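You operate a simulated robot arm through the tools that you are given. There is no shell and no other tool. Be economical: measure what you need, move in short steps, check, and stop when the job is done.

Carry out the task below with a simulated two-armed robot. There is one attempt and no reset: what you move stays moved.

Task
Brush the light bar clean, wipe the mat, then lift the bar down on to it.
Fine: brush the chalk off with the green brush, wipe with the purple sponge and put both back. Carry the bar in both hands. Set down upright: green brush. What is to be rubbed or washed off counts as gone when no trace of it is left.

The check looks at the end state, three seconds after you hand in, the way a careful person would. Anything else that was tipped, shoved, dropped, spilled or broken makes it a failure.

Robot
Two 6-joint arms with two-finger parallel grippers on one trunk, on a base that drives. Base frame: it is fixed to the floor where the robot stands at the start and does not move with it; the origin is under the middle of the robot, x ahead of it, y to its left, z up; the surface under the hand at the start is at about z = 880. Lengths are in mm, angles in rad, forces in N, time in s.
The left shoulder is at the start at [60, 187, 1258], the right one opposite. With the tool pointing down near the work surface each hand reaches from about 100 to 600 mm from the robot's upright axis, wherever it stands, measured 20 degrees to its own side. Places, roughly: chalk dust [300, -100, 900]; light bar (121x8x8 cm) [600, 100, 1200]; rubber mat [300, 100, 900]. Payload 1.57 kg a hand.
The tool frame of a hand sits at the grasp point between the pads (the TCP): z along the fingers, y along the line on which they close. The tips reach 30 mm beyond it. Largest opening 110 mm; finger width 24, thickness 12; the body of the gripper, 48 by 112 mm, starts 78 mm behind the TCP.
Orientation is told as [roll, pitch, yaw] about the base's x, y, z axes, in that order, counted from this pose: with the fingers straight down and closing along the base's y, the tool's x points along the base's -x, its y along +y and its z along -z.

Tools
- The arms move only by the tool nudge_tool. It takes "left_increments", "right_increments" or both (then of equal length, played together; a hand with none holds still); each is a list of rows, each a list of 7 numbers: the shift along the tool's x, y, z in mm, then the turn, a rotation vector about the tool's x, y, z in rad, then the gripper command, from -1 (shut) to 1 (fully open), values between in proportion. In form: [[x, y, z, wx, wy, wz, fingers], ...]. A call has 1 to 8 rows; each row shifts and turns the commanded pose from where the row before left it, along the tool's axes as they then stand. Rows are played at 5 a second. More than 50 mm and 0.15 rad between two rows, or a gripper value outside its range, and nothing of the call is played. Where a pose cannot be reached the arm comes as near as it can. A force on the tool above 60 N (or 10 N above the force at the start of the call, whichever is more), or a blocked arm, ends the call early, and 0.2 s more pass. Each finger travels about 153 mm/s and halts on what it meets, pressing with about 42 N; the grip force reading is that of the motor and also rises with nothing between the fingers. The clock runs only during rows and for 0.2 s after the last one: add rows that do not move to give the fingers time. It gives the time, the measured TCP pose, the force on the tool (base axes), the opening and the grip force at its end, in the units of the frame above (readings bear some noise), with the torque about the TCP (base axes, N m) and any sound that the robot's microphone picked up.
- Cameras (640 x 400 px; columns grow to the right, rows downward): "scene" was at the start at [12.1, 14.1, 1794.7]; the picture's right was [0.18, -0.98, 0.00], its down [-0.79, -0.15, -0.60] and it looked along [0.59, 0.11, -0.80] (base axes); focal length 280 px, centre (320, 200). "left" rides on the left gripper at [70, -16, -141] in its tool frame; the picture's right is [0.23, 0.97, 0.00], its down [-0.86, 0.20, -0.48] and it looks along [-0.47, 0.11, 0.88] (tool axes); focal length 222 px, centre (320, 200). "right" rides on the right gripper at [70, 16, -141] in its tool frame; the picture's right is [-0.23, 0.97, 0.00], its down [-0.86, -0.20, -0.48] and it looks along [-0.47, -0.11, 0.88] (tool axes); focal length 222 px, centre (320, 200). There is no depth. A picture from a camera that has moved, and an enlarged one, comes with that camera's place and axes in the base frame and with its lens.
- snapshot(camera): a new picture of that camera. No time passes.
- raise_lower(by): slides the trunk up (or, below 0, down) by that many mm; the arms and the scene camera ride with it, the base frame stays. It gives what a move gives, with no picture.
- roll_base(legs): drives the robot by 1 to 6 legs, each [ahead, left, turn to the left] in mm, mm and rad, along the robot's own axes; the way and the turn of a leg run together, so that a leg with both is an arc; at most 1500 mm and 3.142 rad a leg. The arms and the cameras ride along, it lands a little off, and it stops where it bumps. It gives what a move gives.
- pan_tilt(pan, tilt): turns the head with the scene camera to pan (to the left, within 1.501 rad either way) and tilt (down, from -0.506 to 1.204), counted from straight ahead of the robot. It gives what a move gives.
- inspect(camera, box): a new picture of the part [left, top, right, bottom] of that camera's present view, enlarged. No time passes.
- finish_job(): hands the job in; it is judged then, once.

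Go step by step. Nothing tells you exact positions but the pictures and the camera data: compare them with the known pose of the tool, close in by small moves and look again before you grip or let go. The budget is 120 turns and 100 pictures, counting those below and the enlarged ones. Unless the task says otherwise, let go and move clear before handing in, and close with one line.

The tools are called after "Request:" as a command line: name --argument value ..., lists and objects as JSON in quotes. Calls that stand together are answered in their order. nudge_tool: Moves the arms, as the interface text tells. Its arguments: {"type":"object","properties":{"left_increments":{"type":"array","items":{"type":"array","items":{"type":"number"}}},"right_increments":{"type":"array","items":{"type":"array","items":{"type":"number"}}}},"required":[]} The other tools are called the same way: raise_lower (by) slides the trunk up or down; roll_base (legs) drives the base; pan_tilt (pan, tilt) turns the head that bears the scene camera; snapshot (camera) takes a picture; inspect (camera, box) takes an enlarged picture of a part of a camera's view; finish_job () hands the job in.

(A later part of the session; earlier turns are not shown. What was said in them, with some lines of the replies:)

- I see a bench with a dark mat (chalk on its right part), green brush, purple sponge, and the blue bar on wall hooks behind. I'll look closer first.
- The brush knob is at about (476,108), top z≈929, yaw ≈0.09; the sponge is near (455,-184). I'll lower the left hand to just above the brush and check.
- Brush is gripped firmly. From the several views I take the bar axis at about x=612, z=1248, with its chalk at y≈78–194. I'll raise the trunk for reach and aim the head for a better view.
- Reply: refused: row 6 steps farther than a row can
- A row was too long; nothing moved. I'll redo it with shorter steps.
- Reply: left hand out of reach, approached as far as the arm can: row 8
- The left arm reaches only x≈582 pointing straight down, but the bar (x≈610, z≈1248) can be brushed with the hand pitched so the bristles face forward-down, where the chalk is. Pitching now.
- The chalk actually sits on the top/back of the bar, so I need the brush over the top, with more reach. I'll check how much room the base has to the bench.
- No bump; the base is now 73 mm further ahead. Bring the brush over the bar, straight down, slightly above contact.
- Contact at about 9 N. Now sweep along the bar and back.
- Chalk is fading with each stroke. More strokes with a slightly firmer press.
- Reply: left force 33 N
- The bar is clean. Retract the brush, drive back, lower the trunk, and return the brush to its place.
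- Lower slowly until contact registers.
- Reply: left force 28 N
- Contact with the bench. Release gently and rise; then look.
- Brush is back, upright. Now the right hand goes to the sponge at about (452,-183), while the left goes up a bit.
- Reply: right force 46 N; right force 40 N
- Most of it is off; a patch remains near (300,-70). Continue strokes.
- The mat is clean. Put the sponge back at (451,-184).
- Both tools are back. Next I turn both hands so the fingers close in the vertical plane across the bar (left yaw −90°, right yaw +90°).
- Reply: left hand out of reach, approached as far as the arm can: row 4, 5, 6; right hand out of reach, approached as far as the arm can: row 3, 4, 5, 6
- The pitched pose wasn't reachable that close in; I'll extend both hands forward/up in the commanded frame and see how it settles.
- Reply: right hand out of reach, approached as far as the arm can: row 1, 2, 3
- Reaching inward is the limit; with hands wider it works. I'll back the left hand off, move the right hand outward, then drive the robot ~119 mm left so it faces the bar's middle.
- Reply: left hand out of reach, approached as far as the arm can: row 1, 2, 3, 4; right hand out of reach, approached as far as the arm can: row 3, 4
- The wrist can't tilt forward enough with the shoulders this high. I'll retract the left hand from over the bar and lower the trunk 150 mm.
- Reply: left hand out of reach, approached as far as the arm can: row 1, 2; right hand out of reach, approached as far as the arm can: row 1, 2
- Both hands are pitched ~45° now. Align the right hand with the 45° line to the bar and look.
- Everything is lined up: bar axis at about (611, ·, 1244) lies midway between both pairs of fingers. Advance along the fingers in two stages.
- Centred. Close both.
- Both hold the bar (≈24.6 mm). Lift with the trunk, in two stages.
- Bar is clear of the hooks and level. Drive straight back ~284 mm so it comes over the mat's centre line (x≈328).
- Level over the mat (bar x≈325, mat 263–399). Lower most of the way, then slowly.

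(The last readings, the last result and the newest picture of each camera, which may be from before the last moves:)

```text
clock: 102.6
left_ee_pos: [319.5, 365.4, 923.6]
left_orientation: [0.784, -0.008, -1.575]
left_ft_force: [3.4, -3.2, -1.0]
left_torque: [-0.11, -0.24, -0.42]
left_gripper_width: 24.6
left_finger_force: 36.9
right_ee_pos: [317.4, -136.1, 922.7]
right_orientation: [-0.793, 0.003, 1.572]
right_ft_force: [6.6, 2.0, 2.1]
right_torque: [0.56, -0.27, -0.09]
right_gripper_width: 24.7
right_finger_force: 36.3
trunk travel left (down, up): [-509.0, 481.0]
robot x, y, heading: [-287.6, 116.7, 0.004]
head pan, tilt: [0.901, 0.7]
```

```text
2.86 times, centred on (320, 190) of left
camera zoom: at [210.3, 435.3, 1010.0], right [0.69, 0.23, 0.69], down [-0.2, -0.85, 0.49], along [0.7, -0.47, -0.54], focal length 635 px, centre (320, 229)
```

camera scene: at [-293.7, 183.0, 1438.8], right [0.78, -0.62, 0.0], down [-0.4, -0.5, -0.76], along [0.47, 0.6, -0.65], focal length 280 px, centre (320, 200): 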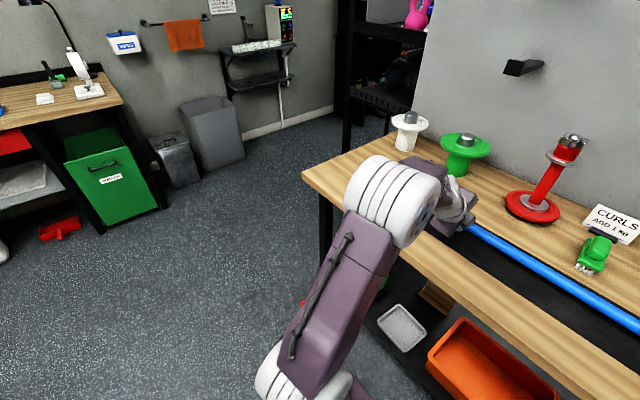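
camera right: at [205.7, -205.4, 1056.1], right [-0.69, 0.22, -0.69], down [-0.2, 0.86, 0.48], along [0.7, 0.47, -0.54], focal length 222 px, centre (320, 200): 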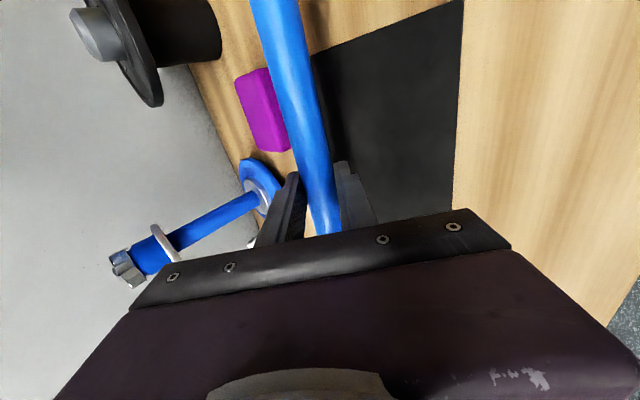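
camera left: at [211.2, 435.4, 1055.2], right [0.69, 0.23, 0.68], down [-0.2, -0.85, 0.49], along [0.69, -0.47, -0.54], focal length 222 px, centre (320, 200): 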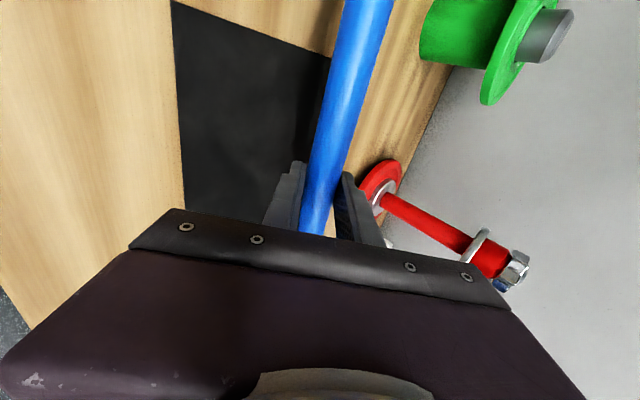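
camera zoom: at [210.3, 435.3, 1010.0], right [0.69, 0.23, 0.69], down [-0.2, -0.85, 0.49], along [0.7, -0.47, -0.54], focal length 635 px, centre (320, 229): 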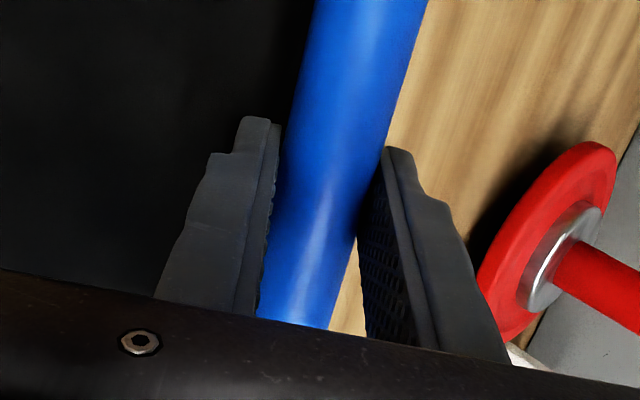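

The bench now carries the bar (hand forces near zero). Open slightly and draw the hands back along their fingers, so nothing drags or touches the mat.

Request:
nudge_tool --left_increments '[[0, 0, 0, 0, 0, 0, -0.52], [0, 0, 0, 0, 0, 0, -0.47], [0, 0, 0, 0, 0, 0, -0.45]]' --right_increments '[[0, 0, 0, 0, 0, 0, -0.52], [0, 0, 0, 0, 0, 0, -0.47], [0, 0, 0, 0, 0, 0, -0.45]]'

Request:
inspect --camera "left" --box '[220, 120, 420, 260]'

Request:
inspect --camera "right" --box '[220, 120, 420, 260]'

```text
clock: 103.4
left_ee_pos: [318.3, 365.3, 921.7]
left_orientation: [0.785, -0.007, -1.576]
left_ft_force: [-2.4, 1.4, -1.0]
left_torque: [0.02, 0.05, -0.03]
left_gripper_width: 33.1
left_finger_force: 2.0
right_ee_pos: [315.2, -135.9, 922.2]
right_orientation: [-0.792, 0.002, 1.573]
right_ft_force: [-2.2, -1.2, -1.8]
right_torque: [0.05, 0.02, -0.02]
right_gripper_width: 32.6
right_finger_force: 1.6
trunk travel left (down, up): [-509.0, 481.0]
robot x, y, heading: [-289.1, 115.5, -0.002]
head pan, tilt: [0.901, 0.7]
```

```text
2.86 times, centred on (320, 190) of left
camera zoom: at [208.1, 435.5, 1009.6], right [0.69, 0.23, 0.69], down [-0.2, -0.85, 0.49], along [0.69, -0.47, -0.54], focal length 635 px, centre (320, 229)
```

zoom: 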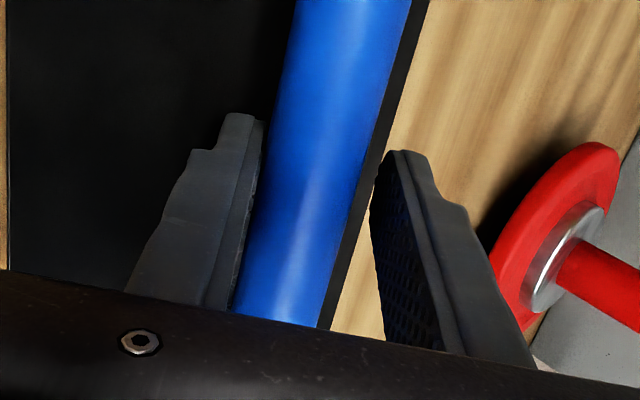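

```text
2.86 times, centred on (320, 190) of right
camera zoom: at [202.6, -205.3, 1010.5], right [-0.69, 0.22, -0.69], down [-0.2, 0.86, 0.48], along [0.7, 0.47, -0.54], focal length 635 px, centre (320, 229)
```

zoom: 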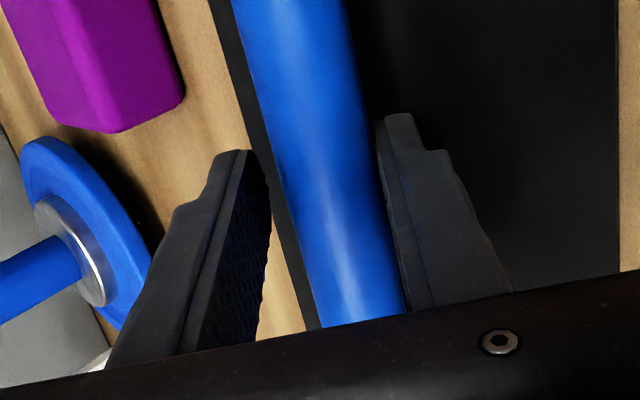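

Request:
nudge_tool --left_increments '[[0, 0, 0, 0, 0, 0, -0.45], [0, 0, 0, 0, 0, 0, -0.45], [0, 0, 0, 0, 0, 0, -0.45]]' --right_increments '[[0, 0, 0, 0, 0, 0, -0.45], [0, 0, 0, 0, 0, 0, -0.45], [0, 0, 0, 0, 0, 0, -0.45]]'

Request:
inspect --camera "left" --box '[220, 120, 420, 260]'

```text
clock: 104.2
left_ee_pos: [318.1, 365.4, 923.3]
left_orientation: [0.784, -0.005, -1.575]
left_ft_force: [-3.5, 1.5, -2.7]
left_torque: [0.02, 0.05, -0.08]
left_gripper_width: 33.4
left_finger_force: 1.9
right_ee_pos: [314.0, -136.5, 923.0]
right_orientation: [-0.79, 0.002, 1.574]
right_ft_force: [-2.7, -1.3, -2.7]
right_torque: [0.1, 0.04, 0.06]
right_gripper_width: 32.8
right_finger_force: 1.5
trunk travel left (down, up): [-509.0, 481.0]
robot x, y, heading: [-292.3, 114.4, 0.0]
head pan, tilt: [0.901, 0.7]
```

```text
2.86 times, centred on (320, 190) of left
camera zoom: at [208.4, 435.5, 1009.8], right [0.69, 0.23, 0.69], down [-0.2, -0.85, 0.49], along [0.69, -0.47, -0.54], focal length 635 px, centre (320, 229)
```

zoom: 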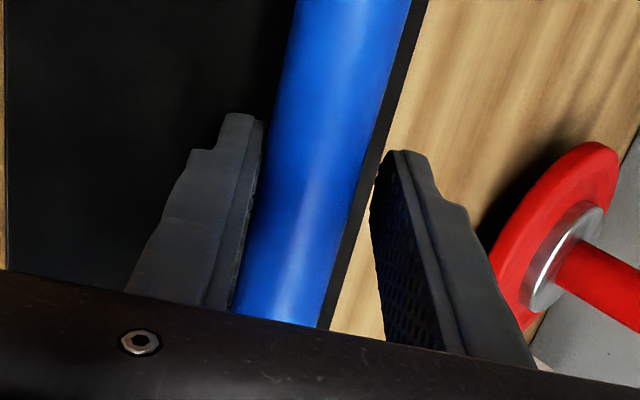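

The bar sits on the bench and just leans lightly on the lower fingers, because the grippers were commanded narrower than they stand. Open a bit more while drawing back, and check that the bar doesn't follow.

Request:
nudge_tool --left_increments '[[0, 0, -2, 0, 0, 0, -0.36], [0, 0, -2, 0, 0, 0, -0.33], [0, 0, 0, 0, 0, 0, -0.33]]' --right_increments '[[0, 0, -2, 0, 0, 0, -0.36], [0, 0, -2, 0, 0, 0, -0.33], [0, 0, 0, 0, 0, 0, -0.33]]'

Request:
inspect --camera "left" --box '[220, 120, 420, 260]'

Request:
inspect --camera "right" --box '[220, 120, 420, 260]'

```text
clock: 105.0
left_ee_pos: [315.9, 363.5, 925.3]
left_orientation: [0.783, -0.006, -1.577]
left_ft_force: [0.1, 0.1, 0.0]
left_torque: [-0.03, 0.02, 0.01]
left_gripper_width: 36.9
left_finger_force: 0.1
right_ee_pos: [311.8, -136.4, 926.4]
right_orientation: [-0.789, 0.001, 1.573]
right_ft_force: [-0.1, 0.0, -0.3]
right_torque: [0.03, -0.02, 0.0]
right_gripper_width: 37.2
right_finger_force: 0.1
trunk travel left (down, up): [-509.0, 481.0]
robot x, y, heading: [-291.1, 118.2, 0.001]
head pan, tilt: [0.901, 0.7]
```

```text
2.86 times, centred on (320, 190) of left
camera zoom: at [205.5, 435.5, 1012.8], right [0.69, 0.23, 0.69], down [-0.2, -0.85, 0.49], along [0.69, -0.47, -0.54], focal length 635 px, centre (320, 229)
```

zoom: 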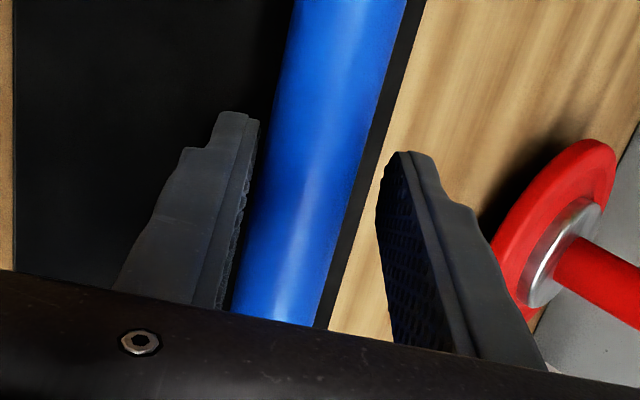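

```text
2.86 times, centred on (320, 190) of right
camera zoom: at [199.3, -205.1, 1013.5], right [-0.69, 0.22, -0.69], down [-0.2, 0.86, 0.48], along [0.7, 0.47, -0.54], focal length 635 px, centre (320, 229)
```

zoom: 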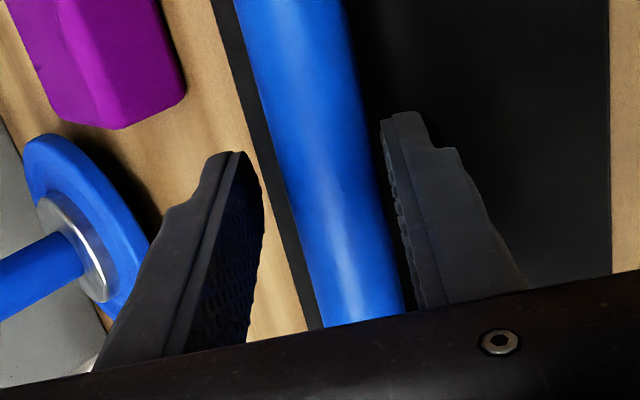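

Forces are zero, the bar stayed put. Withdraw both hands along their fingers.

Request:
nudge_tool --left_increments '[[0, -1, -10, 0, 0, 0, -0.33], [0, -2, -12, 0, 0, 0, -0.25], [0, 0, -15, 0, 0, 0, -0.1], [0, 0, -20, 0, 0, 0, 0], [0, 0, -25, 0, 0, 0, 0], [0, 0, -30, 0, 0, 0, 0], [0, 0, 0, 0, 0, 0, 0]]' --right_increments '[[0, 1, -10, 0, 0, 0, -0.33], [0, 2, -12, 0, 0, 0, -0.25], [0, 0, -15, 0, 0, 0, -0.1], [0, 0, -20, 0, 0, 0, 0], [0, 0, -25, 0, 0, 0, 0], [0, 0, -30, 0, 0, 0, 0], [0, 0, 0, 0, 0, 0, 0]]'

Request:
snapshot --camera "left"

Request:
snapshot --camera "right"

```text
clock: 106.6
left_ee_pos: [235.1, 365.3, 1001.3]
left_orientation: [0.785, -0.006, -1.576]
left_ft_force: [0.8, 0.4, -0.9]
left_torque: [-0.01, 0.01, -0.01]
left_gripper_width: 55.0
left_finger_force: 0.1
right_ee_pos: [230.5, -137.3, 1000.8]
right_orientation: [-0.789, 0.002, 1.572]
right_ft_force: [0.1, -0.5, 0.4]
right_torque: [-0.02, 0.0, -0.03]
right_gripper_width: 55.3
right_finger_force: 0.1
trunk travel left (down, up): [-509.0, 481.0]
robot x, y, heading: [-292.7, 114.9, 0.001]
head pan, tilt: [0.901, 0.7]
```

```text
17 pictures are left
camera left: at [125.7, 435.7, 1089.1], right [0.69, 0.23, 0.68], down [-0.2, -0.85, 0.49], along [0.69, -0.47, -0.54], focal length 222 px, centre (320, 200)
```

left: 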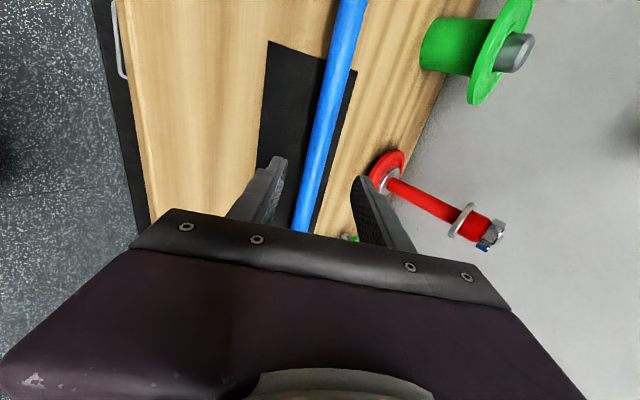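

```text
16 pictures are left
camera right: at [119.4, -206.8, 1089.2], right [-0.69, 0.22, -0.69], down [-0.2, 0.86, 0.48], along [0.7, 0.47, -0.54], focal length 222 px, centre (320, 200)
```

right: 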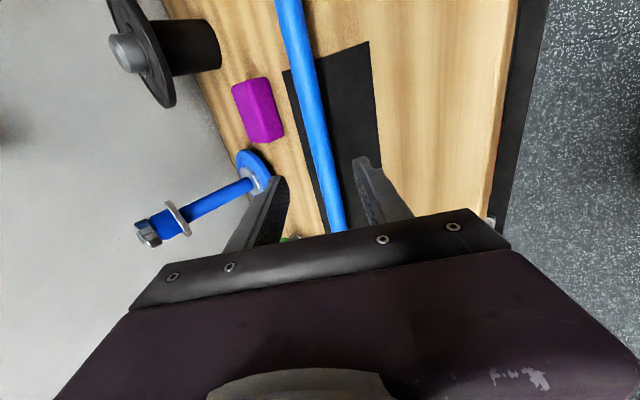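

Clear. Back off further and raise to check the end state.

Request:
raise_lower --by 250

Request:
roll_base --legs '[[-200, 0, 0]]'

Request:
pan_tilt --pan 0.0 --tilt 0.75

Request:
snapshot --camera "scene"

```text
clock: 109.1
left_ee_pos: [234.4, 364.5, 1251.5]
left_orientation: [0.784, -0.006, -1.579]
left_ft_force: [-0.1, 1.1, 0.2]
left_torque: [-0.01, -0.01, 0.02]
left_gripper_width: 55.1
left_finger_force: 0.1
right_ee_pos: [230.2, -138.0, 1251.6]
right_orientation: [-0.791, 0.002, 1.573]
right_ft_force: [-0.4, -0.3, -0.6]
right_torque: [0.0, 0.04, 0.0]
right_gripper_width: 55.1
right_finger_force: 0.0
trunk travel left (down, up): [-759.0, 231.0]
robot x, y, heading: [-289.6, 116.3, 0.0]
head pan, tilt: [0.901, 0.7]
```

```text
clock: 110.8
left_ee_pos: [30.4, 367.1, 1251.3]
left_orientation: [0.783, -0.007, -1.57]
left_ft_force: [0.5, 0.2, -0.2]
left_torque: [-0.01, 0.01, -0.01]
left_gripper_width: 55.3
left_finger_force: 0.0
right_ee_pos: [28.1, -135.8, 1251.1]
right_orientation: [-0.789, 0.002, 1.576]
right_ft_force: [0.4, 0.6, 0.7]
right_torque: [0.03, 0.0, -0.02]
right_gripper_width: 55.0
right_finger_force: 0.0
trunk travel left (down, up): [-759.0, 231.0]
robot x, y, heading: [-494.9, 110.5, 0.004]
head pan, tilt: [0.901, 0.7]
```

```text
clock: 112.0
left_ee_pos: [27.4, 366.6, 1251.9]
left_orientation: [0.783, -0.007, -1.57]
left_ft_force: [-0.1, -1.0, -0.5]
left_torque: [-0.01, 0.02, -0.02]
left_gripper_width: 55.2
left_finger_force: 0.0
right_ee_pos: [25.3, -135.2, 1251.5]
right_orientation: [-0.792, 0.001, 1.577]
right_ft_force: [-0.2, 0.3, 0.3]
right_torque: [-0.01, 0.01, -0.05]
right_gripper_width: 55.0
right_finger_force: 0.0
trunk travel left (down, up): [-759.0, 231.0]
robot x, y, heading: [-495.6, 116.8, 0.006]
head pan, tilt: [0.0, 0.75]
```

```text
15 pictures are left
camera scene: at [-473.1, 116.0, 1681.6], right [0.01, -1.0, 0.0], down [-0.68, 0.0, -0.73], along [0.73, 0.01, -0.68], focal length 280 px, centre (320, 200)
```

scene: 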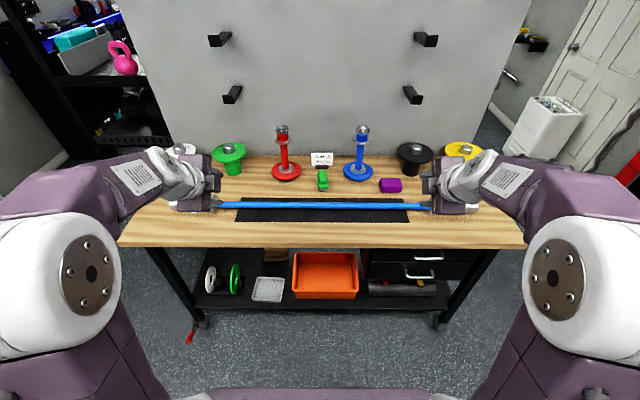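

Request:
inspect --camera "scene" --box '[200, 120, 450, 260]'

Request:
raise_lower --by 220

Request:
snapshot --camera "scene"

```text
2.56 times, centred on (325, 190) of scene
camera zoom: at [-473.1, 116.0, 1681.6], right [0.01, -1.0, 0.0], down [-0.68, 0.0, -0.73], along [0.73, 0.01, -0.68], focal length 716 px, centre (307, 226)
```

zoom: 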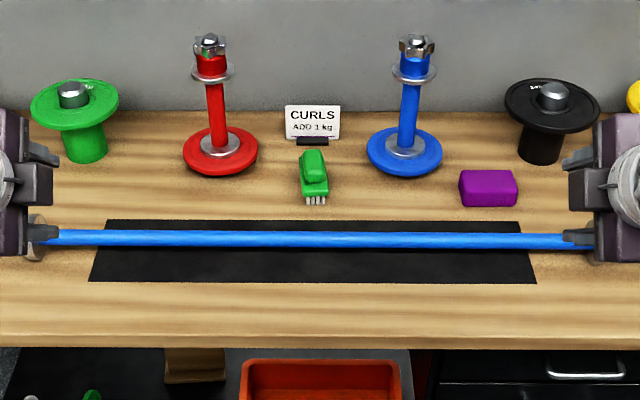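

```text
clock: 114.3
left_ee_pos: [27.6, 368.2, 1471.8]
left_orientation: [0.784, -0.009, -1.57]
left_ft_force: [0.2, -1.0, 0.4]
left_torque: [-0.01, -0.01, -0.01]
left_gripper_width: 55.3
left_finger_force: 0.2
right_ee_pos: [26.9, -135.3, 1471.4]
right_orientation: [-0.791, 0.003, 1.576]
right_ft_force: [0.2, 0.5, 0.4]
right_torque: [0.0, 0.0, -0.02]
right_gripper_width: 54.8
right_finger_force: 0.1
trunk travel left (down, up): [-979.0, 11.0]
robot x, y, heading: [-495.7, 117.9, 0.006]
head pan, tilt: [0.0, 0.75]
```

```text
13 pictures are left
camera scene: at [-473.2, 115.9, 1901.5], right [0.01, -1.0, 0.0], down [-0.68, 0.0, -0.73], along [0.73, 0.0, -0.68], focal length 280 px, centre (320, 200)
```

scene: 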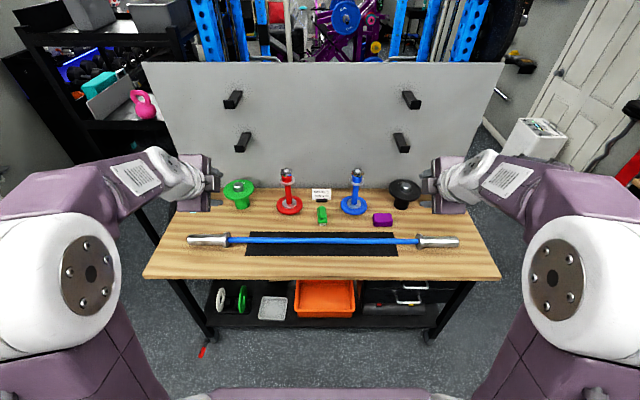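

Request:
inspect --camera "scene" --box '[180, 200, 330, 275]'

Request:
inspect --camera "scene" --box '[310, 200, 470, 280]'

```text
4.27 times, centred on (255, 238) of scene
camera zoom: at [-473.2, 115.9, 1901.5], right [0.01, -1.0, 0.0], down [-0.68, 0.0, -0.73], along [0.73, 0.0, -0.68], focal length 1192 px, centre (597, 40)
```

zoom: 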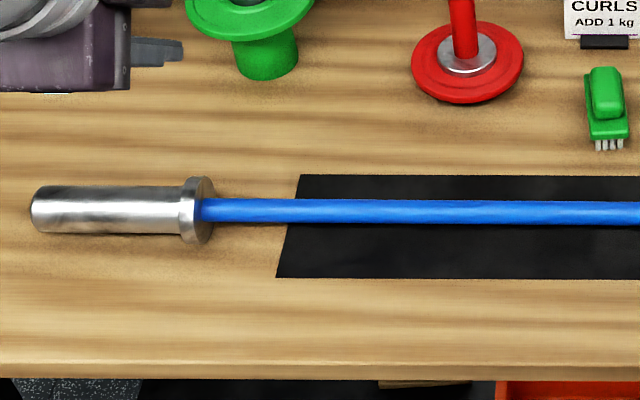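

```text
4.00 times, centred on (390, 240) of scene
camera zoom: at [-473.2, 115.9, 1901.5], right [0.01, -1.0, 0.0], down [-0.68, 0.0, -0.73], along [0.73, 0.0, -0.68], focal length 1118 px, centre (40, 40)
```

zoom: 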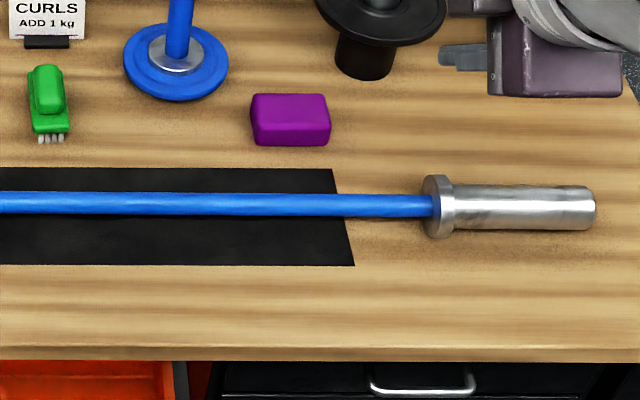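

The bar lies clean and parallel along the wiped mat, brush upright and sponge back in place, and both hands are clear. Handing in.

Request:
finish_job

```text
The job is handed in.
```

The job is handed in: I brushed the chalk off the bar, wiped the mat, and carried the bar down with both hands. It now lies along the mat. It is longer than the mat, so its end collars rest on the bench just past each end of it. I could not see the underside of the bar, but no chalk shows anywhere I could look. The green brush stands upright and the purple sponge is back in its place.
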